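You operate a simulated robot arm through the tools that you are given. There is no shell and no other tool. Be economical: measure what you need, move in short steps, check, and stop when the job is done.

You are at the controls of a simulated two-armed robot. One attempt, no reset.

## Task
Take the bundle of large forks on the inside of the top carton of the near stack and put it away on the top of the low red bench. Take the jug and leave it in the inside of the basket behind the near stack. Take the stack of large forks from the front of the bench under the rail and put it on the front left bay of the cooling rack. Take the grey tin on the top of the bagging bench and put it away on the ledge under the branch valves. The order is free. Set down upright: bundle of large forks, jug, stack of large forks.
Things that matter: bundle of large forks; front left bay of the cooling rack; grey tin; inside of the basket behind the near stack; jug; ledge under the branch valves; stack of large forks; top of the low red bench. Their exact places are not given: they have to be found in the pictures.

Only the result counts: the job must be done as asked and must still hold three seconds after the hand-in. Knocking over, shifting, dropping, spilling or breaking anything else fails it.

## Robot
Two 7-joint arms with fingered hands on one trunk, on a base that drives. Base frame: it is fixed to the floor where the robot stands at the start and does not move with it; the origin is under the middle of the robot, x ahead of it, y to its left, z up. Readings come in m, rad, newtons and seconds.
The left shoulder is at the start at [0.064, 0.171, 1.057], the right one opposite. With the tool pointing down near the work surface each hand reaches from about 0.1 to 0.64 m from the robot's upright axis, wherever it stands, measured 20 degrees to its own side. Places, roughly: bundle of large forks [0.5, -0.25, 0.75]; front left bay of the cooling rack [3, -5.1, 0.8]; grey tin [0.75, -6.5, 0.75]; inside of the basket behind the near stack [0.4, 0.5, 0.3]; jug [-1, 0.25, 0.5]; ledge under the branch valves (42x15 cm) [-2.7, -1.92, 0.72]; stack of large forks (16x3x5 cm) [3, -7.8, 0.8]; top of the low red bench [-1.5, 0.8, 0.6]. Payload 4 kg a hand.
The TCP of each hand is the grasp point between the finger pads, 0.026 m short of the fingertips. In the tool frame z runs along the fingers and y along their closing line. The gripper opens to 0.132 m. The gripper's body begins 0.073 m behind the TCP. The gripper is a hand of 4 fingers: y runs from the thumb to the fingers, the wrist lies at [0, 0, -0.224] in the tool frame, and closing takes about 1.5 s.
Orientation is told as [roll, pitch, yaw] about the base's x, y, z axes, in that order, counted from this pose: with the fingers straight down and closing along the base's y, the tool's x points along the base's -x, its y along +y and its z along -z.

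## Interface
- The arms move only by the tool drive_tool. It takes "left_commands", "right_commands" or both (then of equal length, played together; a hand with none holds still); each is a list that holds one entry, the list of rows, each a list of 6 numbers: the shift along the base's x, y, z in m, then the turn, a rotation vector about the base's x, y, z in degrees. In form: [[[dx, dy, dz, ax, ay, az], ...]]. A call has 1 to 20 rows; each row shifts and turns the commanded pose from where the row before left it. "left_hand" and "right_hand" are, for a hand that has rows, the opening, from 0 (shut) to 1 (fully open), set as the call begins (left out, the last holds). A row lasts 0.2 s, in which the tool goes at most 0.05 m and 0.15 rad; a call with a longer step from one row to the next is refused whole, and so is a gripper value outside its range. A pose out of reach is approached as far as the arm can. The call stops where the force on the tool passes 40 N (or 10 N more than at its start, if that is more) or the arm is blocked; 0.2 s more then pass. Each finger travels about 0.045 m/s and halts on what it meets, pressing with about 22 N; the grip force reading is that of the motor and also rises with nothing between the fingers. The clock runs only during rows and for 0.2 s after the last one: add rows that do not move to give the fingers time. The reply holds the time, the measured pose of the TCP, the force on the tool along the base axes, the opening and the grip force, in the units named above and with some noise, with the torque about the TCP (base axes, N m) and any sound that the robot's microphone picked up.
- Cameras (640 x 400 px; columns grow to the right, rows downward): "scene" is now at [0.107, 0.075, 1.2194]; the picture's right is [0.91, -0.41, -0.00], its down [-0.28, -0.63, -0.73] and it looks along [0.29, 0.66, -0.69] (base axes); focal length 214 px, centre (320, 200). "left" rides on the left gripper at [-0.069, 0.002, -0.097] in its tool frame; the picture's right is [-0.03, -1.00, 0.00], its down [0.82, -0.02, -0.58] and it looks along [0.58, -0.02, 0.82] (tool axes); focal length 270 px, centre (320, 200). "right" rides on the right gripper at [0.068, 0.002, -0.097] in its tool frame; the picture's right is [-0.02, 1.00, 0.00], its down [-0.82, -0.02, -0.58] and it looks along [-0.58, -0.01, 0.82] (tool axes); focal length 270 px, centre (320, 200).
- grab_frame(camera): a new picture of that camera. No time passes.
- lift_body(by): slides the trunk up (or, below 0, down) by that many m; the arms and the scene camera ride with it, the base frame stays. It gives what a move gives, with no picture.
- base_move(legs): drives the robot by 1 to 6 legs, each [ahead, turn to the left] in m and rad, along the robot's own axes; the way and the turn of a leg run together, so that a leg with both is an arc; at most 1.5 m and 3.142 rad a leg. The arms and the cameras ride along, it lands a little off, and it stops where it bumps. It gives what a move gives.
- curl_fingers(finger1, finger2, finger3, thumb_bend, hand): sets how far each is bent, from 0 (flat) to 1 (curled in); at 0.3 the hand is open as for a grip, at 0.7 the pads meet at the TCP. One left out holds its place. A second passes; each finger stops where it meets its share of the squeeze, and holds until it gets a number again. A gripper value or a shape takes the hand back. It gives what a move gives, with no picture; readings hold the bend of each and the force on the fingers (four entries, about 0 where the hand has none), thumb and palm.
- grasp_type(shape, hand): the hand has 4 fingers and takes this shape, open, in about a second: jaw (thumb against the fingers, like two jaws); tri (thumb and two fingers); tip (a fingertip pinch); poke (one finger out to press); point (the index stretched); flat (the hand flat); cup (the hand cupped); fist (a fist). The gripper value then closes the fingers along that shape, each until it touches; the sizes above hold for jaw. It gives what a move gives, with no picture.
- head_to(pan, tilt): turns the head with the scene camera to pan (to the left, within 1.501 rad either way) and tilt (down, from -0.506 to 1.204), counted from straight ahead of the robot. It gives what a move gives.
- probe_pixels(camera, pixels): for up to 12 pixels [column, row] of the newest picture of that camera ("zoom" is the newest enlarged one), the place [x, y, z] in the base frame of the surface seen there, good to about 0.002 m. No time passes.
- inspect(camera, box): a new picture of the part [left, top, right, bottom] of that camera's present view, enlarged. No time passes.
- sign_off(): hands the job in; it is judged then, once.

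Go step by step. Measure first, check grasps and placings, and put right what went wrong. The budget is 110 turns and 108 pictures, counting those below and the enlarged ones. Unless the task says otherwise, let go and move clear before handing in.

The tools are called after "Request:" as name(argument=value, ...) on one line, values as JSON. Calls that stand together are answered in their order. drive_tool: Moves the arms, as the interface text tells. Its arguments: {"type":"object","properties":{"left_commands":{"type":"array","items":{"type":"array","items":{"type":"array","items":{"type":"number"}}}},"left_hand":{"type":"number"},"right_commands":{"type":"array","items":{"type":"array","items":{"type":"array","items":{"type":"number"}}}},"right_hand":{"type":"number"}},"required":[]} The other tools are called the same way: lift_body (by) slides the trunk up or down; grasp_type (shape, hand) gives the hand a shape; curl_fingers (finger1, finger2, finger3, thumb_bend, hand) moves the fingers one by one; base_move (legs) drives the base; head_to (pan, tilt) turns the head that bears the scene camera; grab_frame (camera) takes a picture; probe_pixels (camera, pixels) gives the place of the surface under pixels of a picture; inspect (camera, box) takes an enlarged picture of a part of a camera's view; sign_off () hands the job in.

At the start:

```text
clock: 0.0
left_position: [0.3715, 0.4326, 1.0853]
left_tool_rot: [-0.001, 0.001, 0.002]
left_contact_force: [-1.4, 0.2, -0.8]
left_wrist_torque: [-0.04, -0.03, 0.02]
left_grip_width: 0.1316
left_gripper_force: 0.1
left_shape: jaw
left_bend: [0.3, 0.3, 0.3, 0.3]
left_finger forces: [0.0, 0.1, 0.0, 0.0, 0.0, 0.1]
right_position: [0.4619, 0.0879, 1.2503]
right_tool_rot: [-0.002, -0.001, 0.005]
right_contact_force: [0.2, 0.0, 0.6]
right_wrist_torque: [0.02, -0.01, 0.01]
right_grip_width: 0.1318
right_gripper_force: 0.0
right_shape: jaw
right_bend: [0.3, 0.3, 0.3, 0.3]
right_finger forces: [0.0, 0.0, 0.0, 0.0, 0.1, 0.1]
trunk travel left (down, up): [-0.288, 0.468]
robot x, y, heading: [0.001, -0.0004, -0.003]
head pan, tilt: [1.152, 0.759]
```

scene: 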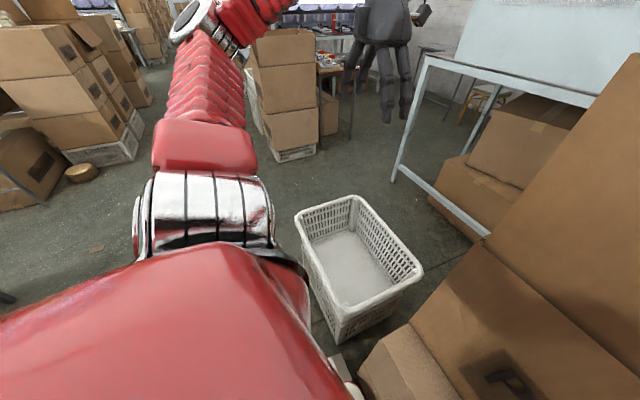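
right: 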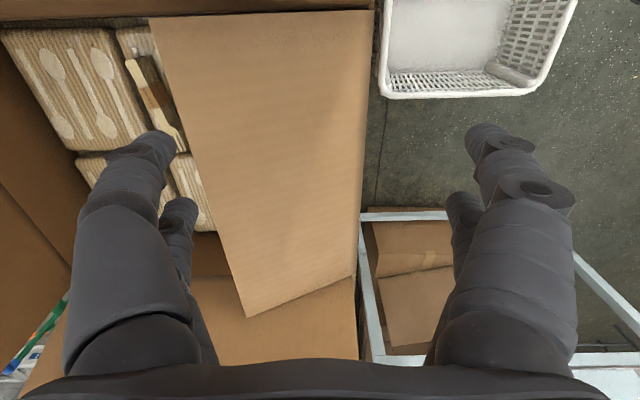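
left: 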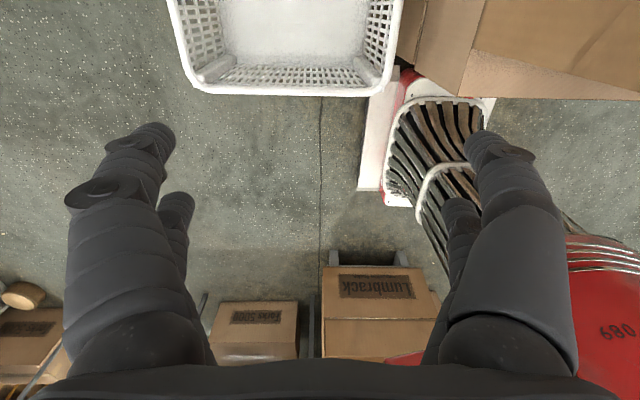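

The right camera shows an open carton (around pixel 150,100) with fork packs under a flap; the basket is at the top right. I turn the head to look into the carton.

Request:
head_to(pan=-0.45, tilt=0.9)

Request:
grab_frame(camera="scene")

Request:
inspect(camera="right", box=[0, 0, 320, 200])

```text
clock: 1.7
left_position: [0.3725, 0.4329, 1.0865]
left_tool_rot: [0.0, 0.002, 0.004]
left_contact_force: [0.1, 0.6, 0.7]
left_wrist_torque: [0.0, -0.03, -0.02]
left_grip_width: 0.132
left_gripper_force: 0.0
left_shape: jaw
left_bend: [0.3, 0.3, 0.3, 0.3]
left_finger forces: [0.0, 0.0, 0.0, 0.0, 0.0, 0.0]
right_position: [0.4627, 0.0879, 1.2505]
right_tool_rot: [0.0, -0.001, 0.003]
right_contact_force: [0.7, -0.3, 0.5]
right_wrist_torque: [-0.02, 0.01, 0.03]
right_grip_width: 0.1318
right_gripper_force: 0.0
right_shape: jaw
right_bend: [0.3, 0.3, 0.3, 0.3]
right_finger forces: [0.0, 0.1, 0.0, 0.0, 0.0, 0.0]
trunk travel left (down, up): [-0.288, 0.468]
robot x, y, heading: [0.0004, 0.001, 0.002]
head pan, tilt: [-0.45, 0.901]
```

```text
104 pictures are left
```

scene: 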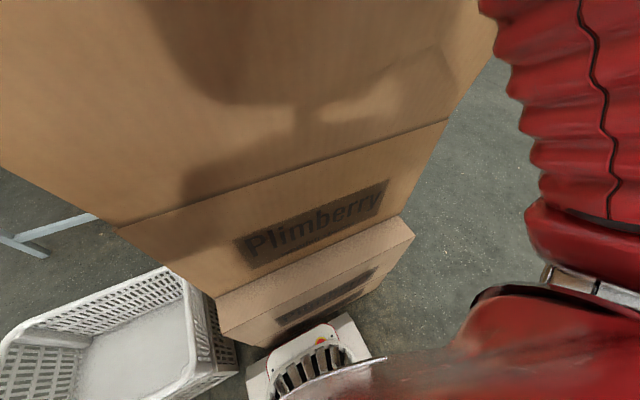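

```text
2.00 times, centred on (160, 100) of right
```

zoom: 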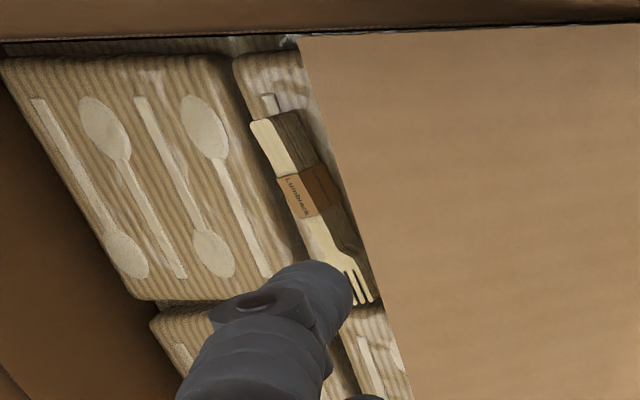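

The zoom shows the fork bundle at (265,120)–(365,300), with a flap on its right side. I measure the bundle, flap, and carton edges.

Request:
probe_pixels(camera="zoom", pixels=[[262, 125], [290, 120], [300, 195], [320, 190], [325, 245], [360, 295], [305, 45], [400, 370], [500, 200], [220, 260], [100, 20], [40, 250]])

Request:
probe_pixels(camera="scene", pixels=[[20, 20], [300, 10], [480, 10], [445, 120], [120, 225], [300, 100], [100, 100], [350, 150], [410, 235], [230, 340], [20, 180], [300, 180]])

Request:
lift_body(by=0.4)

Request:
grab_frame(camera="scene")

```text
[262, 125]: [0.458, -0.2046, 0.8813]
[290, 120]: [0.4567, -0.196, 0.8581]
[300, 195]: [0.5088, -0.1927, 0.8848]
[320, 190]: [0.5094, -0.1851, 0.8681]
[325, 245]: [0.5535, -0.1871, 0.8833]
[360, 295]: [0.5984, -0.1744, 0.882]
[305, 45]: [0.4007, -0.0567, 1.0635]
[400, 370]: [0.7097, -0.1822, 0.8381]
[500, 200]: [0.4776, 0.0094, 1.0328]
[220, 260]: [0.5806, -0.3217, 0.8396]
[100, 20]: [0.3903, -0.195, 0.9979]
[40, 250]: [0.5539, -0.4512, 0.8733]
```

```text
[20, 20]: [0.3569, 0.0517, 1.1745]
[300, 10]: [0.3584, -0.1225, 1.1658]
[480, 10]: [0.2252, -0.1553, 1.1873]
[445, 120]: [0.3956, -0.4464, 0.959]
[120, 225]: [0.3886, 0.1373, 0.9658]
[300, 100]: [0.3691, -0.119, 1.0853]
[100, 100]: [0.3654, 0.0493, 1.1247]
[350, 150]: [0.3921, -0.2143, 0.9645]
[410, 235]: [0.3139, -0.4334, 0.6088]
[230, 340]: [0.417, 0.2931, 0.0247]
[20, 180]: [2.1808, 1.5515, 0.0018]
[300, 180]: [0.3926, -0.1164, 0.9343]
```

```text
clock: 5.5
left_position: [0.3716, 0.4338, 1.4875]
left_tool_rot: [-0.001, 0.001, 0.002]
left_contact_force: [-0.4, 1.1, 0.1]
left_wrist_torque: [-0.01, -0.03, 0.03]
left_grip_width: 0.1318
left_gripper_force: 0.1
left_shape: jaw
left_bend: [0.3, 0.3, 0.3, 0.3]
left_finger forces: [0.0, 0.0, 0.1, 0.0, 0.1, 0.0]
right_position: [0.4272, 0.0903, 1.6832]
right_tool_rot: [0.003, -0.077, 0.004]
right_contact_force: [0.0, -0.6, 0.8]
right_wrist_torque: [-0.02, 0.01, 0.01]
right_grip_width: 0.132
right_gripper_force: 0.0
right_shape: jaw
right_bend: [0.3, 0.3, 0.3, 0.3]
right_finger forces: [0.0, 0.0, 0.1, 0.1, 0.0, 0.0]
trunk travel left (down, up): [-0.688, 0.068]
robot x, y, heading: [0.0008, -0.0004, 0.0]
head pan, tilt: [-0.45, 0.901]
```

```text
102 pictures are left
```

scene: 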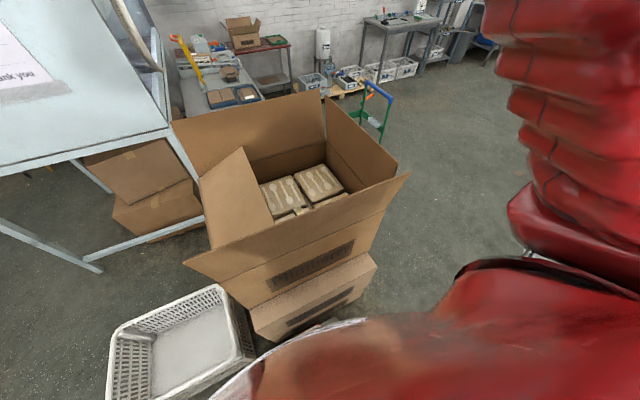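

The trunk is up and the open carton is visible, with packs at (290,190)–(320,180). I measure the flaps and move the right hand over the bundle for a direct look.

Request:
probe_pixels(camera="scene", pixels=[[190, 263], [400, 178], [213, 245], [243, 150], [272, 220], [200, 180], [175, 122], [322, 95], [385, 190], [330, 215], [390, 165], [320, 140]])

Request:
drive_tool(right_commands=[[[0.02, -0.045, 0, 0, 2, 0], [0.02, -0.045, 0, 0, 2.4, 0], [0.01, -0.045, 0, 0, 0, 0], [0.0, -0.045, 0, 0, 0, 0], [0.0, -0.045, 0, 0, 0, 0], [0.0, -0.04, -0.02, 0, 0, 0], [0, -0.02, -0.045, 0, 0, 0], [0, 0, -0.045, 0, 0, 0], [0, 0, 0, 0, 0, 0]]])

Request:
grab_frame(camera="right")

```text
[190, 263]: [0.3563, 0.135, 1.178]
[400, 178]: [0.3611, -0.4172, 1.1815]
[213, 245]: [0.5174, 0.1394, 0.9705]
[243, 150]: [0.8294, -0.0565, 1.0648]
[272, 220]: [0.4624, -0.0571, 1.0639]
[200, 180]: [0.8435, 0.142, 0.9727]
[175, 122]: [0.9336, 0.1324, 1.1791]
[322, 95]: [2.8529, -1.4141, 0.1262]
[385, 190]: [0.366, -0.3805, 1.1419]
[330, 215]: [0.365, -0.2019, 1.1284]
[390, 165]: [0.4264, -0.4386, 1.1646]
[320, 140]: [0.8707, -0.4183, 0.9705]
```

```text
clock: 7.5
left_position: [0.3697, 0.433, 1.4877]
left_tool_rot: [0.001, 0.0, 0.005]
left_contact_force: [-0.4, 0.6, 0.0]
left_wrist_torque: [0.0, -0.03, 0.01]
left_grip_width: 0.1319
left_gripper_force: 0.0
left_shape: jaw
left_bend: [0.3, 0.3, 0.3, 0.3]
left_finger forces: [0.0, 0.0, 0.0, 0.0, 0.0, 0.0]
right_position: [0.4646, -0.1998, 1.5767]
right_tool_rot: [0.001, -0.003, 0.003]
right_contact_force: [0.2, -0.2, 0.1]
right_wrist_torque: [-0.01, 0.01, 0.01]
right_grip_width: 0.132
right_gripper_force: 0.0
right_shape: jaw
right_bend: [0.3, 0.3, 0.3, 0.3]
right_finger forces: [0.1, 0.1, 0.0, 0.0, 0.0, 0.0]
right hand out of reach, approached as far as the arm can: row 2
trunk travel left (down, up): [-0.688, 0.068]
robot x, y, heading: [-0.0023, 0.0016, 0.001]
head pan, tilt: [-0.45, 0.901]
```

```text
101 pictures are left
```

right: 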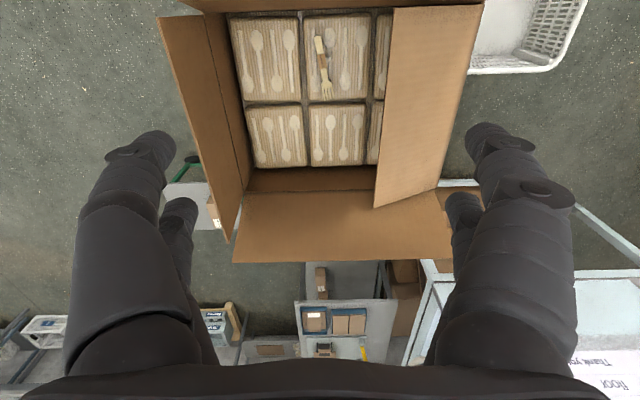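

The bundle is seen at about (322,68) in the right picture. I zoom for a precise measure, and look with the scene camera at where the right arm runs.

Request:
inspect(camera="right", box=[220, 0, 420, 125])

Request:
grab_frame(camera="scene")

```text
3.20 times, centred on (320, 62) of right
```

zoom: 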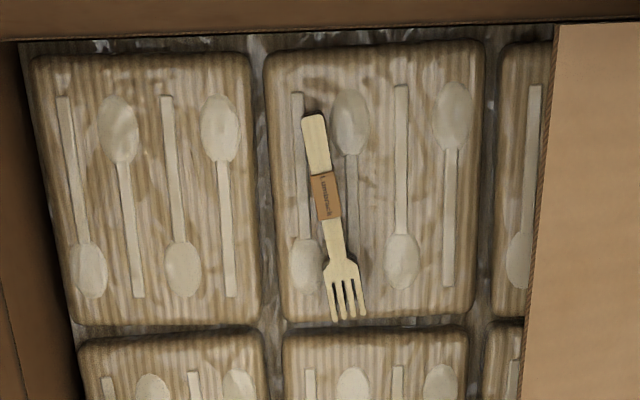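

```text
99 pictures are left
```

scene: 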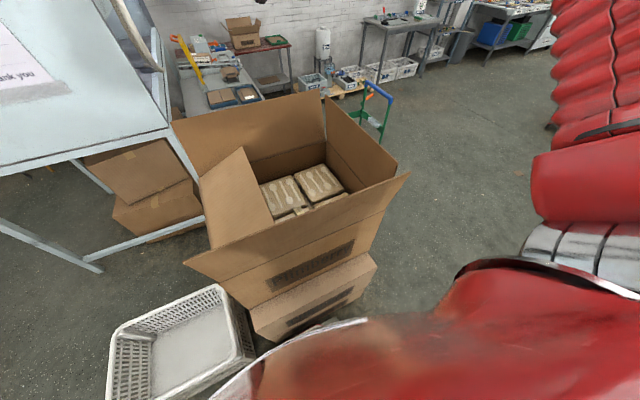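

The bundle is slim (zoom (313,118) to (350,318)), slightly rotated. I measure its ends and width.

Request:
probe_pixels(camera="zoom", pixels=[[313, 120], [306, 135], [325, 135], [327, 198], [316, 198], [337, 198], [335, 240], [345, 290], [350, 318], [365, 312], [400, 200], [290, 200]])

Request:
probe_pixels(camera="scene", pixels=[[540, 160], [560, 120], [600, 20], [530, 240], [460, 280], [580, 250], [625, 170], [560, 60]])

```text
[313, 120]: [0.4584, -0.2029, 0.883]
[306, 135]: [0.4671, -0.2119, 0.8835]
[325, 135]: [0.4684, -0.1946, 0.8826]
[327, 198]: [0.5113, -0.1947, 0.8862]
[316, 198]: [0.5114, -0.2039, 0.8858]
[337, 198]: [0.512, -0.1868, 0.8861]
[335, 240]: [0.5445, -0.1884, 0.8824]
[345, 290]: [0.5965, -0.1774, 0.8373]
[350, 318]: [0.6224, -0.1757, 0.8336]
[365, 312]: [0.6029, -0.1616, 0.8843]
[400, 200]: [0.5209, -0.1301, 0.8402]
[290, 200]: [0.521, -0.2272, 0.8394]
```

```text
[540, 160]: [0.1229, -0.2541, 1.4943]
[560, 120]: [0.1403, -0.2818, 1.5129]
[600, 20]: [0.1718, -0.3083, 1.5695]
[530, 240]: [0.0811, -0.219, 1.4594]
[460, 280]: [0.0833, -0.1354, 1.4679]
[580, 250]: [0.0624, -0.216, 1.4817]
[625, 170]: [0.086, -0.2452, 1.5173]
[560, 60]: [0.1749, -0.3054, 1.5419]
```

Bundle centre is about (0.53,-0.19), top z 0.884, axis yawed ~10.6°. I move above it, yaw, and descend partway.

Request:
drive_tool(right_commands=[[[0.03, 0.005, -0.03, 0, 0, 5], [0.035, 0.005, -0.03, 0, 0, 5.6], [0, 0, -0.05, 0, 0, 0], [0, 0, -0.05, 0, 0, 0], [0, 0, -0.05, 0, 0, 0], [0, 0, -0.05, 0, 0, 0], [0, 0, -0.05, 0, 0, 0], [0, 0, -0.05, 0, 0, 0], [0, 0, 0, 0, 0, 0]]], right_hand=0.6)

Request:
grab_frame(camera="scene")

Request:
grab_frame(camera="right")

```text
clock: 9.5
left_position: [0.3712, 0.4343, 1.4872]
left_tool_rot: [-0.002, 0.001, 0.002]
left_contact_force: [0.3, -0.1, -0.1]
left_wrist_torque: [0.03, 0.0, 0.02]
left_grip_width: 0.1319
left_gripper_force: 0.0
left_shape: jaw
left_bend: [0.3, 0.3, 0.3, 0.3]
left_finger forces: [0.0, 0.0, 0.0, 0.1, 0.0, 0.1]
right_position: [0.5305, -0.1906, 1.2194]
right_tool_rot: [0.002, 0.001, 0.189]
right_contact_force: [-0.1, 0.0, 0.4]
right_wrist_torque: [-0.02, -0.01, -0.01]
right_grip_width: 0.0796
right_gripper_force: 0.1
right_shape: jaw
right_bend: [0.71, 0.71, 0.71, 0.7]
right_finger forces: [0.0, 0.0, 0.1, 0.0, 0.0, 0.0]
trunk travel left (down, up): [-0.688, 0.068]
robot x, y, heading: [-0.0008, 0.0001, -0.002]
head pan, tilt: [-0.45, 0.901]
```

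```text
98 pictures are left
```

scene: 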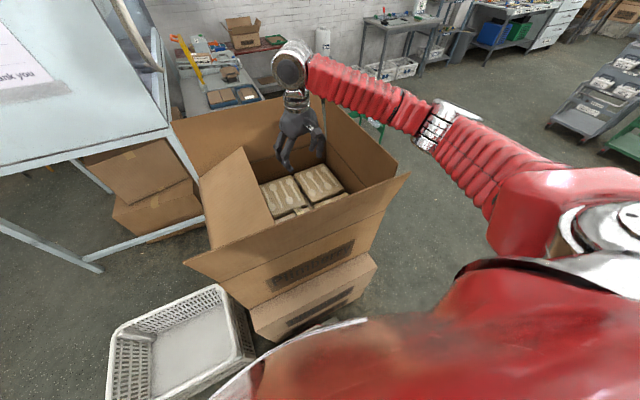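

```text
97 pictures are left
```

right: 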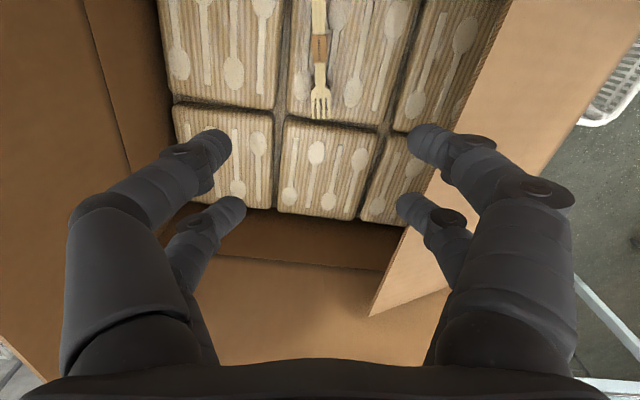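

The hand is over the bundle; the forearm runs from the elbow (435,130) to the wrist (290,70). I measure the arm's height relative to the flaps.

Request:
probe_pixels(camera="scene", pixels=[[430, 140], [405, 125], [370, 110], [330, 95], [310, 70], [460, 110], [490, 200], [290, 70], [297, 105], [470, 170]])

```text
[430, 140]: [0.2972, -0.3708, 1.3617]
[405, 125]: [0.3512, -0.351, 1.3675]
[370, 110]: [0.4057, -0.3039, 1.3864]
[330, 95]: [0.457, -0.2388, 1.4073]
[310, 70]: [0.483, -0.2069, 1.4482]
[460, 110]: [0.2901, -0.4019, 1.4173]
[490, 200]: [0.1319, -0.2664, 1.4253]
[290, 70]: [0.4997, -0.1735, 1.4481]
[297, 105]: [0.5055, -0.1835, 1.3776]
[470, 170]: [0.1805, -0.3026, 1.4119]
```

The forearm would come close to the near flap (top z 1.18) at full descent, so I'll raise the hand, raise the trunk, and turn the robot left ~0.7 rad to bring the right shoulder nearer and make the arm steeper.

Request:
drive_tool(right_commands=[[[0, 0, 0.05, 0, 0, 0], [0, 0, 0.05, 0, 0, 0], [-0.03, 0, 0.04, 0, 0, 0], [-0.04, 0, 0.03, 0, 0, 0], [-0.04, 0, 0.03, 0, 0, 0]]])

Request:
lift_body(by=0.065)

Request:
base_move(legs=[[0, 0.7]])

Request:
head_to(pan=-1.1, tilt=0.85)

Request:
grab_frame(camera="scene")

```text
clock: 10.7
left_position: [0.3705, 0.4325, 1.4875]
left_tool_rot: [-0.001, 0.001, 0.002]
left_contact_force: [0.8, 0.2, -0.2]
left_wrist_torque: [0.0, -0.04, 0.0]
left_grip_width: 0.1319
left_gripper_force: 0.1
left_shape: jaw
left_bend: [0.3, 0.3, 0.3, 0.3]
left_finger forces: [0.0, 0.0, 0.0, 0.0, 0.0, 0.0]
right_position: [0.4164, -0.1923, 1.4192]
right_tool_rot: [0.002, -0.001, 0.189]
right_contact_force: [-0.5, -0.7, 0.2]
right_wrist_torque: [-0.02, -0.02, 0.0]
right_grip_width: 0.0796
right_gripper_force: 0.0
right_shape: jaw
right_bend: [0.71, 0.71, 0.71, 0.7]
right_finger forces: [0.0, 0.1, 0.1, 0.1, 0.0, 0.1]
trunk travel left (down, up): [-0.688, 0.068]
robot x, y, heading: [0.0004, 0.0004, 0.0]
head pan, tilt: [-0.45, 0.901]
```

```text
clock: 11.7
left_position: [0.3716, 0.4329, 1.5522]
left_tool_rot: [0.0, 0.001, 0.003]
left_contact_force: [-0.9, -1.1, 0.2]
left_wrist_torque: [0.01, -0.01, -0.01]
left_grip_width: 0.1319
left_gripper_force: 0.1
left_shape: jaw
left_bend: [0.3, 0.3, 0.3, 0.3]
left_finger forces: [0.0, 0.0, 0.1, 0.0, 0.1, 0.1]
right_position: [0.422, -0.1912, 1.4825]
right_tool_rot: [0.002, 0.0, 0.189]
right_contact_force: [0.8, -0.2, 0.1]
right_wrist_torque: [-0.01, -0.02, -0.01]
right_grip_width: 0.0799
right_gripper_force: 0.0
right_shape: jaw
right_bend: [0.71, 0.71, 0.71, 0.7]
right_finger forces: [0.1, 0.0, 0.0, 0.0, 0.0, 0.0]
trunk travel left (down, up): [-0.753, 0.003]
robot x, y, heading: [0.0014, 0.002, 0.0]
head pan, tilt: [-0.45, 0.901]
```

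```text
clock: 13.2
left_position: [0.2598, 0.4997, 1.5515]
left_tool_rot: [0.0, 0.005, 0.222]
left_contact_force: [0.1, 0.0, 0.0]
left_wrist_torque: [0.02, -0.03, 0.0]
left_grip_width: 0.1321
left_gripper_force: 0.0
left_shape: jaw
left_bend: [0.3, 0.3, 0.3, 0.3]
left_finger forces: [0.0, 0.0, 0.0, 0.0, 0.0, 0.1]
right_position: [0.4433, -0.0982, 1.4851]
right_tool_rot: [0.001, 0.002, 0.407]
right_contact_force: [0.3, 0.1, 0.6]
right_wrist_torque: [0.0, -0.05, -0.02]
right_grip_width: 0.0794
right_gripper_force: 0.1
right_shape: jaw
right_bend: [0.71, 0.71, 0.71, 0.7]
right_finger forces: [0.0, 0.0, 0.0, 0.0, 0.0, 0.1]
trunk travel left (down, up): [-0.753, 0.003]
robot x, y, heading: [-0.0072, -0.0084, 0.206]
head pan, tilt: [-0.45, 0.901]
stopped in leg 1: the robot was blocked; the commanded pose is now the measured one
```

```text
clock: 14.2
left_position: [0.2594, 0.5, 1.55]
left_tool_rot: [0.0, 0.005, 0.222]
left_contact_force: [0.0, 0.1, -0.3]
left_wrist_torque: [0.03, -0.02, 0.0]
left_grip_width: 0.132
left_gripper_force: 0.2
left_shape: jaw
left_bend: [0.3, 0.3, 0.3, 0.3]
left_finger forces: [0.1, 0.0, 0.0, 0.1, 0.0, 0.1]
right_position: [0.4428, -0.0994, 1.4834]
right_tool_rot: [0.002, 0.0, 0.407]
right_contact_force: [-0.5, 0.0, -0.3]
right_wrist_torque: [0.01, 0.0, 0.04]
right_grip_width: 0.0794
right_gripper_force: 0.1
right_shape: jaw
right_bend: [0.71, 0.71, 0.71, 0.7]
right_finger forces: [0.1, 0.1, 0.0, 0.0, 0.0, 0.1]
trunk travel left (down, up): [-0.753, 0.003]
robot x, y, heading: [-0.0079, -0.0103, 0.209]
head pan, tilt: [-1.1, 0.85]
```

```text
96 pictures are left
```

scene: 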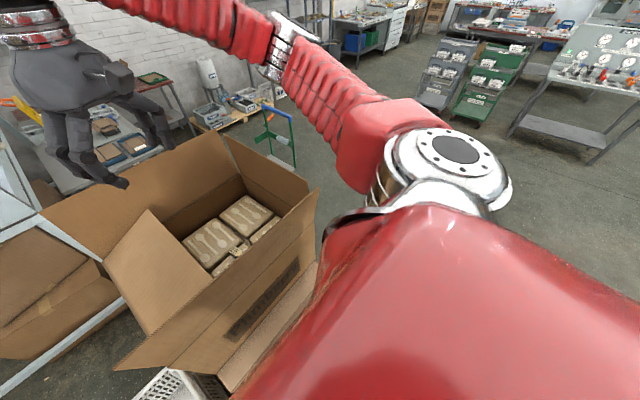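

The base bumped after 0.2 rad. I look down in front of the base to see the footprint against the carton and basket.

Request:
head_to(pan=0.3, tilt=1.2)

Request:
grab_frame(camera="scene")

Request:
grab_frame(camera="left")

```text
clock: 15.7
left_position: [0.2586, 0.4988, 1.5505]
left_tool_rot: [-0.001, 0.005, 0.221]
left_contact_force: [-0.5, -0.1, -0.8]
left_wrist_torque: [0.03, 0.02, 0.01]
left_grip_width: 0.1318
left_gripper_force: 0.1
left_shape: jaw
left_bend: [0.3, 0.3, 0.3, 0.3]
left_finger forces: [0.0, 0.0, 0.0, 0.0, 0.0, 0.0]
right_position: [0.4432, -0.0992, 1.4836]
right_tool_rot: [0.003, 0.002, 0.406]
right_contact_force: [0.4, -0.2, 1.0]
right_wrist_torque: [-0.02, 0.02, 0.03]
right_grip_width: 0.0795
right_gripper_force: 0.1
right_shape: jaw
right_bend: [0.71, 0.71, 0.71, 0.7]
right_finger forces: [0.1, 0.0, 0.0, 0.0, 0.0, 0.0]
trunk travel left (down, up): [-0.753, 0.003]
robot x, y, heading: [-0.0121, -0.0078, 0.21]
head pan, tilt: [0.3, 1.201]
```

```text
95 pictures are left
```

scene: 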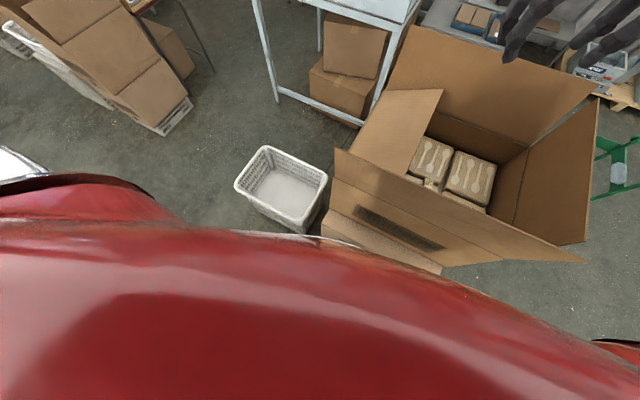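

```text
94 pictures are left
```

left: 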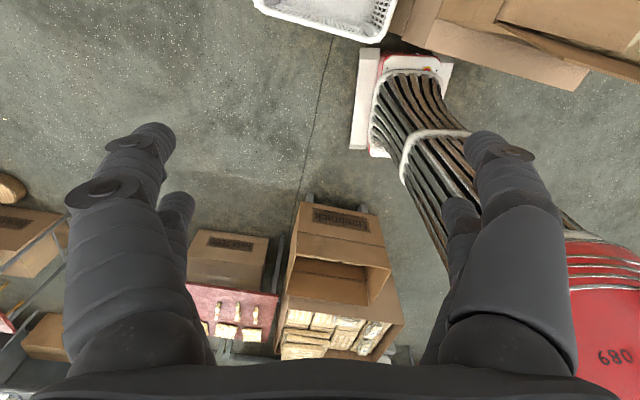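

The base's white block is at left-picture (360,100)–(450,65). I measure its extents with the carton and basket positions.

Request:
probe_pixels(camera="left", pixels=[[353, 148], [364, 52], [452, 66], [375, 155], [505, 140], [600, 250], [560, 70], [420, 50], [375, 40], [258, 12], [230, 310], [340, 240]])

Request:
probe_pixels(camera="scene", pixels=[[335, 155], [582, 262], [443, 90], [390, 140], [330, 215], [330, 237], [438, 270], [320, 240], [435, 182], [325, 175], [237, 185], [300, 228]])

```text
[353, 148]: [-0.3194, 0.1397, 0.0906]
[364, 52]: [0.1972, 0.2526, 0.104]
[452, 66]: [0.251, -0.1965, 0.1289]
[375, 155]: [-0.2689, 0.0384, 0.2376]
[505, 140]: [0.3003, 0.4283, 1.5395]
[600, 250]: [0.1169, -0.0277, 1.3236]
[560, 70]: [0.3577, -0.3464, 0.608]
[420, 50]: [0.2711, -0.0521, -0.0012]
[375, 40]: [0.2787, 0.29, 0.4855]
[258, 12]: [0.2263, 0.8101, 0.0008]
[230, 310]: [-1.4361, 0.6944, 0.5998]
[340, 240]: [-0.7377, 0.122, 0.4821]
```

```text
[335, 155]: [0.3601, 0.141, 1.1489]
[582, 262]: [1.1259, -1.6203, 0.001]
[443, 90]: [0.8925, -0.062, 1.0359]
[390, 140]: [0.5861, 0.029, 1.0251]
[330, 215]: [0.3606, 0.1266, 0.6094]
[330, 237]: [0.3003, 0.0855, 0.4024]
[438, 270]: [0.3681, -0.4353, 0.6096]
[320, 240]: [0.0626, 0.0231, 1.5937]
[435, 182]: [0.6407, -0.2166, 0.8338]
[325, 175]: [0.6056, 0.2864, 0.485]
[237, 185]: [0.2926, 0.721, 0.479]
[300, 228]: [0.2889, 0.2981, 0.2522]
```

The base is a rectangle ~0.54×0.42 m; its corner met the carton. I'll back off, drive around, and come alongside the carton with heading +90°, so the right shoulder is close to the box.

Request:
base_move(legs=[[-0.2, 0], [0, -1.425], [0.747, 0], [0, 2.786]])

Request:
head_to(pan=-1.0, tilt=0.9)

Request:
grab_frame(camera="scene")

```text
clock: 20.0
left_position: [0.3724, -0.0138, 1.5526]
left_tool_rot: [0.001, 0.005, -0.798]
left_contact_force: [-0.5, 1.2, -0.6]
left_wrist_torque: [-0.03, 0.03, -0.05]
left_grip_width: 0.1322
left_gripper_force: 0.0
left_shape: jaw
left_bend: [0.3, 0.3, 0.3, 0.3]
left_finger forces: [0.0, 0.1, 0.1, 0.0, 0.0, 0.0]
right_position: [-0.0402, -0.4829, 1.4853]
right_tool_rot: [0.003, 0.001, -0.611]
right_contact_force: [-0.2, 0.4, 0.4]
right_wrist_torque: [-0.01, -0.04, -0.02]
right_grip_width: 0.0792
right_gripper_force: 0.1
right_shape: jaw
right_bend: [0.71, 0.71, 0.71, 0.7]
right_finger forces: [0.0, 0.0, 0.0, 0.1, 0.1, 0.1]
trunk travel left (down, up): [-0.753, 0.003]
robot x, y, heading: [-0.1681, -0.0189, -0.841]
head pan, tilt: [0.3, 1.201]
stopped in leg 2: the robot was blocked; the commanded pose is now the measured one
```

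```text
clock: 21.5
left_position: [0.374, -0.0104, 1.5511]
left_tool_rot: [0.001, 0.005, -0.795]
left_contact_force: [0.0, 0.0, 0.0]
left_wrist_torque: [0.01, -0.02, 0.0]
left_grip_width: 0.132
left_gripper_force: 0.1
left_shape: jaw
left_bend: [0.3, 0.3, 0.3, 0.3]
left_finger forces: [0.0, 0.0, 0.0, 0.0, 0.0, 0.0]
right_position: [-0.0388, -0.4807, 1.4857]
right_tool_rot: [0.004, 0.001, -0.609]
right_contact_force: [0.2, -0.1, -0.1]
right_wrist_torque: [0.01, 0.02, 0.01]
right_grip_width: 0.0793
right_gripper_force: 0.0
right_shape: jaw
right_bend: [0.71, 0.71, 0.71, 0.7]
right_finger forces: [0.1, 0.0, 0.0, 0.0, 0.0, 0.0]
trunk travel left (down, up): [-0.753, 0.003]
robot x, y, heading: [-0.1682, -0.0177, -0.845]
head pan, tilt: [-1.0, 0.901]
```

```text
93 pictures are left
```

scene: 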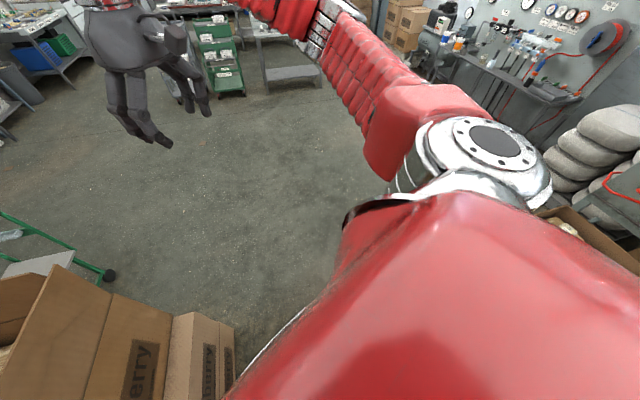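

The turn was blocked, probably by the cartons behind-right (pixel (600,240)). I probe them and look back to see what's behind.

Request:
probe_pixels(camera="scene", pixels=[[560, 208], [620, 265], [600, 170], [230, 340], [170, 315], [100, 290], [545, 235]])

Request:
head_to(pan=-1.5, tilt=1.1)

Request:
grab_frame(camera="scene")

Request:
grab_frame(camera="right")

```text
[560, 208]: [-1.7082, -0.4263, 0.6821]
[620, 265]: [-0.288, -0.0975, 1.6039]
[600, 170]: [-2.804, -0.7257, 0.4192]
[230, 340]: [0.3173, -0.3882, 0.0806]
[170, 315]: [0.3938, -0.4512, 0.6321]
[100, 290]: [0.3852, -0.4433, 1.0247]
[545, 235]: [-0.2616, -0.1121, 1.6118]
```

```text
clock: 22.4
left_position: [0.374, -0.0112, 1.5512]
left_tool_rot: [0.0, 0.006, -0.796]
left_contact_force: [-0.1, -0.1, -0.1]
left_wrist_torque: [-0.01, 0.0, 0.03]
left_grip_width: 0.1319
left_gripper_force: 0.1
left_shape: jaw
left_bend: [0.3, 0.3, 0.3, 0.3]
left_finger forces: [0.0, 0.0, 0.1, 0.0, 0.0, 0.0]
right_position: [-0.0393, -0.4798, 1.4852]
right_tool_rot: [0.002, -0.001, -0.609]
right_contact_force: [0.3, 0.4, 0.0]
right_wrist_torque: [0.02, -0.02, 0.02]
right_grip_width: 0.0795
right_gripper_force: 0.0
right_shape: jaw
right_bend: [0.71, 0.71, 0.71, 0.7]
right_finger forces: [0.1, 0.0, 0.0, 0.1, 0.0, 0.0]
trunk travel left (down, up): [-0.753, 0.003]
robot x, y, heading: [-0.1702, -0.0162, -0.847]
head pan, tilt: [-1.499, 1.1]
```

```text
92 pictures are left
```

scene: 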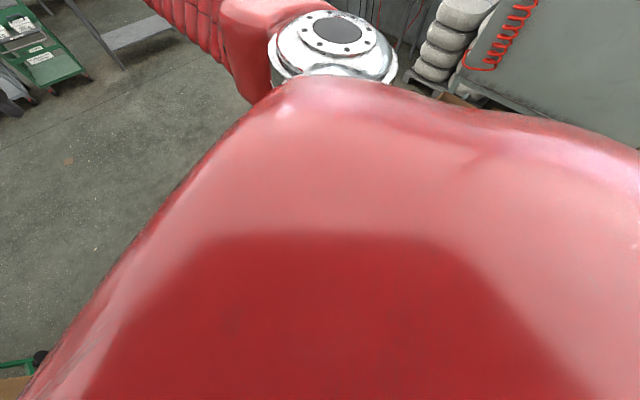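

```text
91 pictures are left
```

right: 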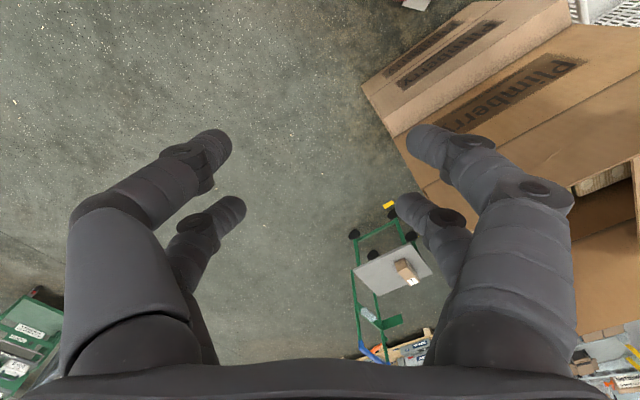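

Most likely the rear corner touched the jug's box behind. I go forward a bit, then turn right and drive around in steps that keep the corners clear.

Request:
base_move(legs=[[0.12, 0], [0, -0.724], [0.66, 0], [0, 1.571], [0.13, 0], [0, 1.571]])

Request:
head_to(pan=-0.7, tilt=0.9)

Request:
grab_frame(camera="scene")

```text
clock: 31.9
left_position: [0.4352, -0.5883, 1.5521]
left_tool_rot: [-0.001, 0.005, -0.481]
left_contact_force: [0.5, 0.6, 0.1]
left_wrist_torque: [-0.04, -0.01, 0.0]
left_grip_width: 0.1321
left_gripper_force: 0.1
left_shape: jaw
left_bend: [0.3, 0.3, 0.3, 0.3]
left_finger forces: [0.0, 0.0, 0.0, 0.0, 0.0, 0.0]
right_position: [0.1899, -1.1632, 1.4856]
right_tool_rot: [-0.001, -0.002, -0.292]
right_contact_force: [-0.4, 0.4, -0.1]
right_wrist_torque: [-0.01, 0.01, 0.01]
right_grip_width: 0.0793
right_gripper_force: 0.1
right_shape: jaw
right_bend: [0.71, 0.71, 0.71, 0.7]
right_finger forces: [0.0, 0.0, 0.0, 0.0, 0.0, 0.0]
trunk travel left (down, up): [-0.753, 0.003]
robot x, y, heading: [-0.0996, -0.8019, -0.493]
head pan, tilt: [-1.499, 1.1]
stopped in leg 4: the robot was blocked; the commanded pose is now the measured one
```

```text
clock: 33.0
left_position: [0.4354, -0.59, 1.5523]
left_tool_rot: [0.0, 0.005, -0.484]
left_contact_force: [0.1, 1.1, -0.5]
left_wrist_torque: [0.03, 0.0, 0.01]
left_grip_width: 0.1318
left_gripper_force: 0.0
left_shape: jaw
left_bend: [0.3, 0.3, 0.3, 0.3]
left_finger forces: [0.1, 0.1, 0.0, 0.0, 0.0, 0.1]
right_position: [0.1895, -1.1643, 1.4858]
right_tool_rot: [0.001, 0.0, -0.292]
right_contact_force: [0.2, 0.7, 0.7]
right_wrist_torque: [-0.02, -0.02, -0.01]
right_grip_width: 0.079
right_gripper_force: 0.1
right_shape: jaw
right_bend: [0.71, 0.71, 0.71, 0.7]
right_finger forces: [0.0, 0.0, 0.0, 0.0, 0.0, 0.0]
trunk travel left (down, up): [-0.753, 0.003]
robot x, y, heading: [-0.0996, -0.8041, -0.489]
head pan, tilt: [-0.7, 0.901]
```

```text
90 pictures are left
```

scene: 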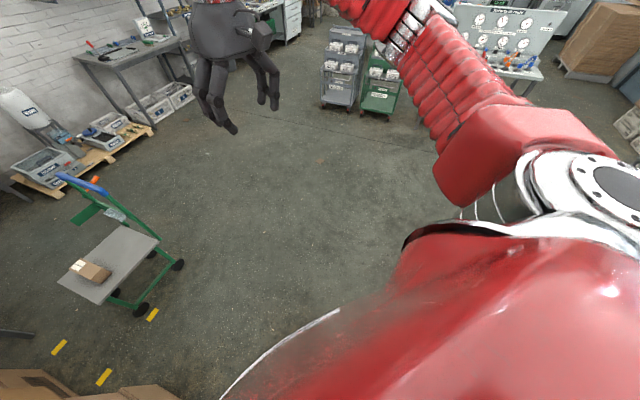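

Blocked once more at heading -0.49, with nothing visible ahead; so something is behind. I look over the right shoulder.

Request:
head_to(pan=-1.5, tilt=0.5)

Request:
grab_frame(camera="scene")

Request:
head_to(pan=1.5, tilt=0.8)

Request:
grab_frame(camera="scene")

```text
clock: 34.1
left_position: [0.4353, -0.5905, 1.5531]
left_tool_rot: [0.002, 0.004, -0.481]
left_contact_force: [0.2, 0.3, -0.4]
left_wrist_torque: [0.01, -0.01, 0.0]
left_grip_width: 0.1319
left_gripper_force: 0.1
left_shape: jaw
left_bend: [0.3, 0.3, 0.3, 0.3]
left_finger forces: [0.0, 0.0, 0.0, 0.1, 0.1, 0.0]
right_position: [0.1894, -1.166, 1.4858]
right_tool_rot: [0.001, 0.001, -0.293]
right_contact_force: [0.3, -0.2, -0.6]
right_wrist_torque: [0.01, -0.02, -0.02]
right_grip_width: 0.0793
right_gripper_force: 0.2
right_shape: jaw
right_bend: [0.71, 0.71, 0.71, 0.7]
right_finger forces: [0.1, 0.0, 0.0, 0.0, 0.0, 0.0]
trunk travel left (down, up): [-0.753, 0.003]
robot x, y, heading: [-0.1048, -0.801, -0.496]
head pan, tilt: [-1.499, 0.499]
```

```text
89 pictures are left
```

scene: 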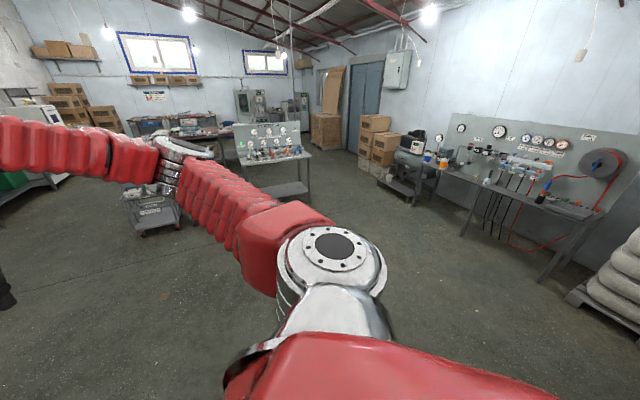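

```text
clock: 36.7
left_position: [0.4364, -0.5898, 1.5521]
left_tool_rot: [0.001, 0.005, -0.481]
left_contact_force: [-0.2, -1.0, -0.1]
left_wrist_torque: [0.0, 0.04, 0.02]
left_grip_width: 0.132
left_gripper_force: 0.0
left_shape: jaw
left_bend: [0.3, 0.3, 0.3, 0.3]
left_finger forces: [0.0, 0.1, 0.0, 0.1, 0.0, 0.1]
right_position: [0.1906, -1.1662, 1.4855]
right_tool_rot: [0.002, 0.0, -0.293]
right_contact_force: [-0.9, 0.2, 0.8]
right_wrist_torque: [-0.01, 0.03, 0.03]
right_grip_width: 0.0793
right_gripper_force: 0.0
right_shape: jaw
right_bend: [0.71, 0.71, 0.71, 0.7]
right_finger forces: [0.1, 0.0, 0.1, 0.0, 0.0, 0.1]
trunk travel left (down, up): [-0.753, 0.003]
robot x, y, heading: [-0.1037, -0.7984, -0.488]
head pan, tilt: [1.499, 0.799]
```

```text
88 pictures are left
```

scene: 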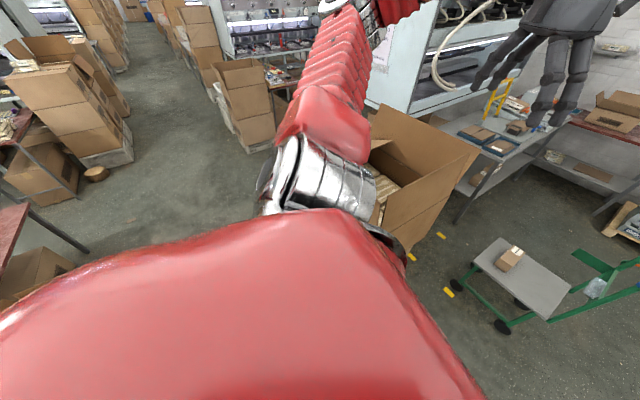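

I probe the objects near the left/rear side: carton (20,280), bench leg (80,245), trolley and carton corner.

Request:
probe_pixels(camera="scene", pixels=[[60, 265], [20, 290], [85, 248], [15, 220], [440, 225], [400, 245], [455, 285], [500, 325], [350, 170], [10, 300], [130, 240]])

Request:
head_to(pan=0.0, tilt=1.2)

Request:
grab_frame(camera="left")

```text
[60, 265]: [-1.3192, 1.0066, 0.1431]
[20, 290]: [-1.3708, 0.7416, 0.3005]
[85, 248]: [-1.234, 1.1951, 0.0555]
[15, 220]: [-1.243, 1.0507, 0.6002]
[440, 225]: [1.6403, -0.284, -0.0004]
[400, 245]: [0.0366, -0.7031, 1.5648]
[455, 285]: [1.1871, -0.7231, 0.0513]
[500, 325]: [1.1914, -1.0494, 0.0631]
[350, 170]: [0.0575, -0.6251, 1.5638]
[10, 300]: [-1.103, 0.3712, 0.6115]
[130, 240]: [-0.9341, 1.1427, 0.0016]
```

```text
clock: 38.3
left_position: [0.4357, -0.5911, 1.5515]
left_tool_rot: [0.001, 0.006, -0.482]
left_contact_force: [0.4, -0.2, 0.1]
left_wrist_torque: [0.0, -0.01, 0.03]
left_grip_width: 0.1321
left_gripper_force: 0.0
left_shape: jaw
left_bend: [0.3, 0.3, 0.3, 0.3]
left_finger forces: [0.1, 0.0, 0.1, 0.0, 0.1, 0.1]
right_position: [0.1907, -1.1662, 1.4846]
right_tool_rot: [0.002, 0.001, -0.291]
right_contact_force: [-0.2, 0.4, 0.7]
right_wrist_torque: [-0.02, 0.03, -0.01]
right_grip_width: 0.0792
right_gripper_force: 0.1
right_shape: jaw
right_bend: [0.71, 0.71, 0.71, 0.7]
right_finger forces: [0.0, 0.0, 0.0, 0.0, 0.0, 0.0]
trunk travel left (down, up): [-0.753, 0.003]
robot x, y, heading: [-0.1001, -0.7988, -0.489]
head pan, tilt: [0.0, 1.201]
```

```text
87 pictures are left
```

left: 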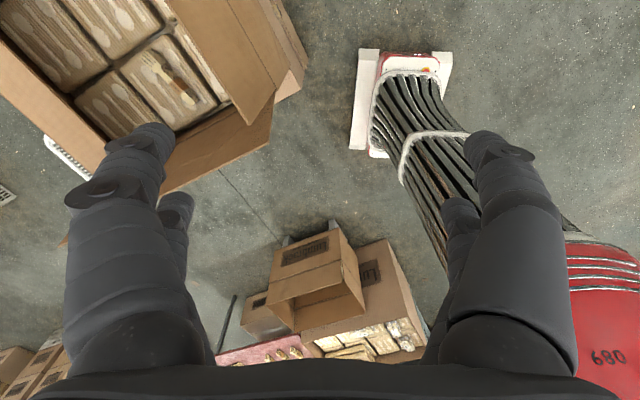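

Nothing visible touches the base or arms here (floor is clear around the block in the left picture). I try the turn again in smaller legs.

Request:
base_move(legs=[[0, 0.25], [0, 0.24]])

Request:
grab_frame(camera="scene")

```text
clock: 40.6
left_position: [0.2755, -0.3652, 1.5526]
left_tool_rot: [0.001, 0.004, 0.006]
left_contact_force: [0.7, -0.5, -0.2]
left_wrist_torque: [0.02, -0.02, -0.04]
left_grip_width: 0.1321
left_gripper_force: 0.0
left_shape: jaw
left_bend: [0.3, 0.3, 0.3, 0.3]
left_finger forces: [0.0, 0.1, 0.0, 0.1, 0.1, 0.1]
right_position: [0.3262, -0.9852, 1.4861]
right_tool_rot: [0.002, 0.0, 0.194]
right_contact_force: [0.0, -0.3, -0.2]
right_wrist_torque: [0.03, -0.02, -0.04]
right_grip_width: 0.0794
right_gripper_force: 0.0
right_shape: jaw
right_bend: [0.71, 0.71, 0.71, 0.7]
right_finger forces: [0.0, 0.1, 0.0, 0.1, 0.0, 0.0]
trunk travel left (down, up): [-0.753, 0.003]
robot x, y, heading: [-0.1029, -0.8251, -0.007]
head pan, tilt: [0.0, 1.201]
```

```text
86 pictures are left
```

scene: 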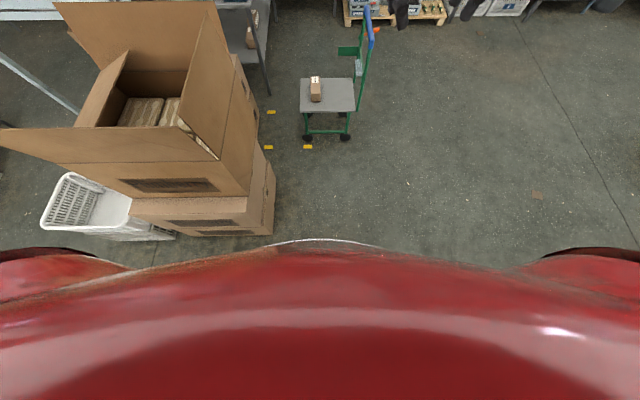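

It turned fine, so the blocks came from large turning legs. I continue with smaller turns: forward 0.15, then left to 90°.

Request:
base_move(legs=[[0.15, 0], [0, 0.32], [0, 0.32], [0, 0.32], [0, 0.32], [0, 0.3]])

Request:
head_to(pan=-0.5, tilt=1.0)

Request:
grab_frame(camera="scene")

```text
clock: 44.6
left_position: [0.058, -0.2344, 1.5545]
left_tool_rot: [0.002, 0.004, 0.672]
left_contact_force: [-0.2, 1.1, -0.5]
left_wrist_torque: [-0.02, -0.01, 0.0]
left_grip_width: 0.1321
left_gripper_force: 0.1
left_shape: jaw
left_bend: [0.3, 0.3, 0.3, 0.3]
left_finger forces: [0.0, 0.0, 0.0, 0.0, 0.0, 0.1]
right_position: [0.4865, -0.6886, 1.487]
right_tool_rot: [0.004, 0.0, 0.863]
right_contact_force: [0.0, -0.4, 0.0]
right_wrist_torque: [0.02, -0.03, -0.01]
right_grip_width: 0.0789
right_gripper_force: 0.0
right_shape: jaw
right_bend: [0.71, 0.71, 0.71, 0.7]
right_finger forces: [0.0, 0.0, 0.0, 0.0, 0.1, 0.0]
trunk travel left (down, up): [-0.753, 0.003]
robot x, y, heading: [0.0712, -0.853, 0.654]
head pan, tilt: [0.0, 1.201]
stopped in leg 4: the robot was blocked; the commanded pose is now the measured one
```

```text
clock: 45.6
left_position: [0.0594, -0.2329, 1.5547]
left_tool_rot: [0.005, 0.006, 0.674]
left_contact_force: [-1.0, -0.6, 1.4]
left_wrist_torque: [0.01, 0.04, -0.01]
left_grip_width: 0.1321
left_gripper_force: 0.0
left_shape: jaw
left_bend: [0.3, 0.3, 0.3, 0.3]
left_finger forces: [0.0, 0.1, 0.1, 0.1, 0.0, 0.1]
right_position: [0.487, -0.6901, 1.4873]
right_tool_rot: [0.003, 0.0, 0.864]
right_contact_force: [0.1, 0.3, 0.0]
right_wrist_torque: [0.03, 0.02, 0.0]
right_grip_width: 0.0794
right_gripper_force: 0.1
right_shape: jaw
right_bend: [0.71, 0.71, 0.71, 0.7]
right_finger forces: [0.1, 0.1, 0.0, 0.0, 0.0, 0.0]
trunk travel left (down, up): [-0.753, 0.003]
robot x, y, heading: [0.0681, -0.8542, 0.658]
head pan, tilt: [-0.499, 1.0]
```

```text
85 pictures are left
```

scene: 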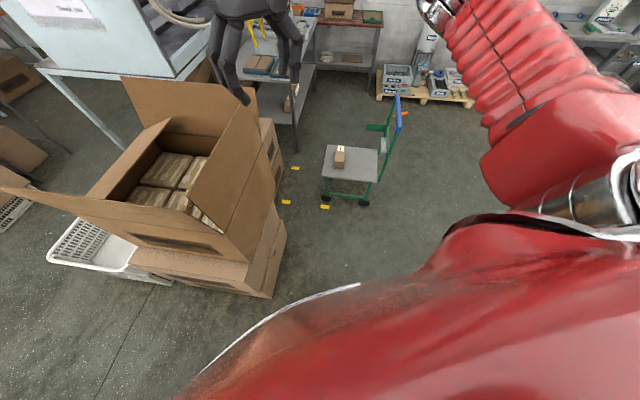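

Clear around again; I continue turning left and then go forward.

Request:
base_move(legs=[[0, 0.31], [0, 0.3], [0, 0.3]])

```text
clock: 49.1
left_position: [-0.4065, -0.4513, 1.5564]
left_tool_rot: [0.002, 0.001, 1.531]
left_contact_force: [-0.4, -0.7, -0.3]
left_wrist_torque: [0.01, -0.01, 0.03]
left_grip_width: 0.1322
left_gripper_force: 0.0
left_shape: jaw
left_bend: [0.3, 0.3, 0.3, 0.3]
left_finger forces: [0.1, 0.0, 0.1, 0.1, 0.0, 0.0]
right_position: [0.2184, -0.4257, 1.4878]
right_tool_rot: [0.002, 0.001, 1.721]
right_contact_force: [0.3, -0.5, 0.1]
right_wrist_torque: [0.0, 0.02, 0.02]
right_grip_width: 0.0794
right_gripper_force: 0.0
right_shape: jaw
right_bend: [0.71, 0.71, 0.71, 0.7]
right_finger forces: [0.0, 0.0, 0.1, 0.0, 0.0, 0.1]
trunk travel left (down, up): [-0.753, 0.003]
robot x, y, heading: [0.1115, -0.8522, 1.54]
head pan, tilt: [-0.499, 1.0]
stopped in leg 3: the robot was blocked; the commanded pose is now the measured one
```

At heading 1.54 but x=0.11, slightly too near. I steer left and back while driving ahead to end near (0.02,-0.3).

Request:
base_move(legs=[[0.3, 0.38], [0.25, -0.35]])

Request:
head_to(pan=-1.2, tilt=1.1)

Request:
grab_frame(camera="scene")

```text
clock: 50.6
left_position: [-0.4653, -0.4149, 1.553]
left_tool_rot: [0.001, 0.003, 1.694]
left_contact_force: [-0.6, -0.1, -0.6]
left_wrist_torque: [0.07, -0.02, -0.02]
left_grip_width: 0.132
left_gripper_force: 0.1
left_shape: jaw
left_bend: [0.3, 0.3, 0.3, 0.3]
left_finger forces: [0.1, 0.0, 0.0, 0.0, 0.0, 0.0]
right_position: [0.1444, -0.3145, 1.4895]
right_tool_rot: [0.002, 0.0, 1.887]
right_contact_force: [0.0, 0.2, 0.1]
right_wrist_torque: [0.05, 0.02, 0.02]
right_grip_width: 0.0793
right_gripper_force: 0.0
right_shape: jaw
right_bend: [0.71, 0.71, 0.71, 0.7]
right_finger forces: [0.0, 0.0, 0.0, 0.0, 0.1, 0.0]
trunk travel left (down, up): [-0.753, 0.003]
robot x, y, heading: [0.1084, -0.7504, 1.601]
head pan, tilt: [-0.499, 1.0]
stopped in leg 1: the robot was blocked; the commanded pose is now the measured one
```

```text
clock: 51.7
left_position: [-0.4649, -0.4096, 1.552]
left_tool_rot: [0.001, 0.006, 1.694]
left_contact_force: [-0.1, 0.4, 0.6]
left_wrist_torque: [0.01, -0.01, 0.01]
left_grip_width: 0.1318
left_gripper_force: 0.1
left_shape: jaw
left_bend: [0.3, 0.3, 0.3, 0.3]
left_finger forces: [0.0, 0.0, 0.1, 0.1, 0.0, 0.0]
right_position: [0.1451, -0.3092, 1.4892]
right_tool_rot: [0.003, 0.001, 1.884]
right_contact_force: [0.7, -0.2, -0.4]
right_wrist_torque: [-0.02, 0.01, 0.03]
right_grip_width: 0.0791
right_gripper_force: 0.1
right_shape: jaw
right_bend: [0.71, 0.71, 0.71, 0.7]
right_finger forces: [0.0, 0.1, 0.0, 0.0, 0.1, 0.1]
trunk travel left (down, up): [-0.753, 0.003]
robot x, y, heading: [0.1061, -0.7485, 1.6]
head pan, tilt: [-1.201, 1.1]
```

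```text
84 pictures are left
```

scene: 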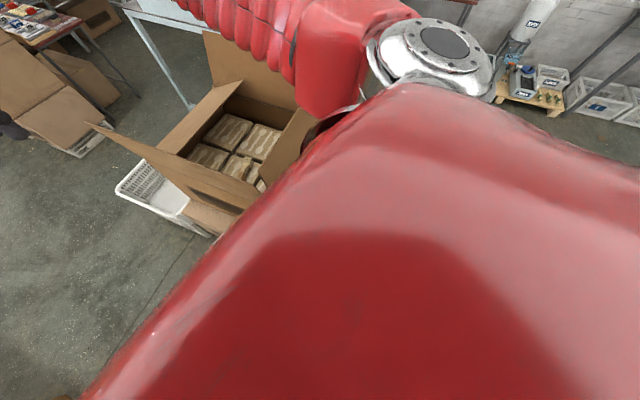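

This may be the base corner meeting the carton corner. I back off and take a more leftward line.

Request:
base_move(legs=[[-0.15, 0], [0, 0.25], [0.4, 0], [0, -0.25], [0.22, 0]])

Request:
grab_frame(camera="scene")

```text
clock: 58.4
left_position: [-0.575, 0.0432, 1.5519]
left_tool_rot: [0.003, 0.007, 1.691]
left_contact_force: [0.6, 1.4, 0.3]
left_wrist_torque: [-0.04, 0.06, 0.03]
left_grip_width: 0.1325
left_gripper_force: 0.1
left_shape: jaw
left_bend: [0.3, 0.3, 0.3, 0.3]
left_finger forces: [0.1, 0.1, 0.1, 0.0, 0.0, 0.0]
right_position: [0.0357, 0.1451, 1.4892]
right_tool_rot: [0.003, 0.002, 1.884]
right_contact_force: [0.5, -0.1, 0.3]
right_wrist_torque: [-0.02, 0.01, -0.03]
right_grip_width: 0.0791
right_gripper_force: 0.0
right_shape: jaw
right_bend: [0.71, 0.71, 0.71, 0.7]
right_finger forces: [0.0, 0.0, 0.0, 0.1, 0.1, 0.0]
trunk travel left (down, up): [-0.753, 0.003]
robot x, y, heading: [-0.0082, -0.2933, 1.606]
head pan, tilt: [-1.201, 1.1]
```

```text
83 pictures are left
```

scene: 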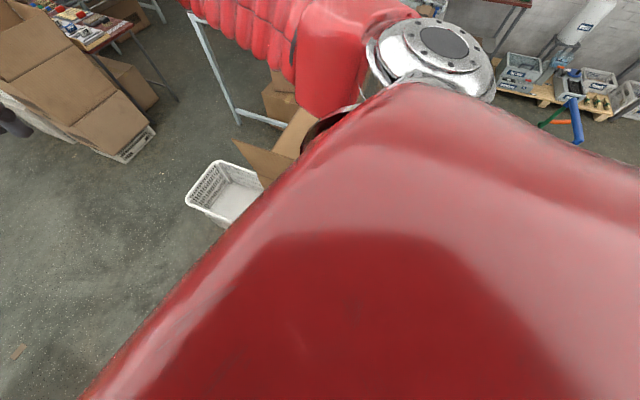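

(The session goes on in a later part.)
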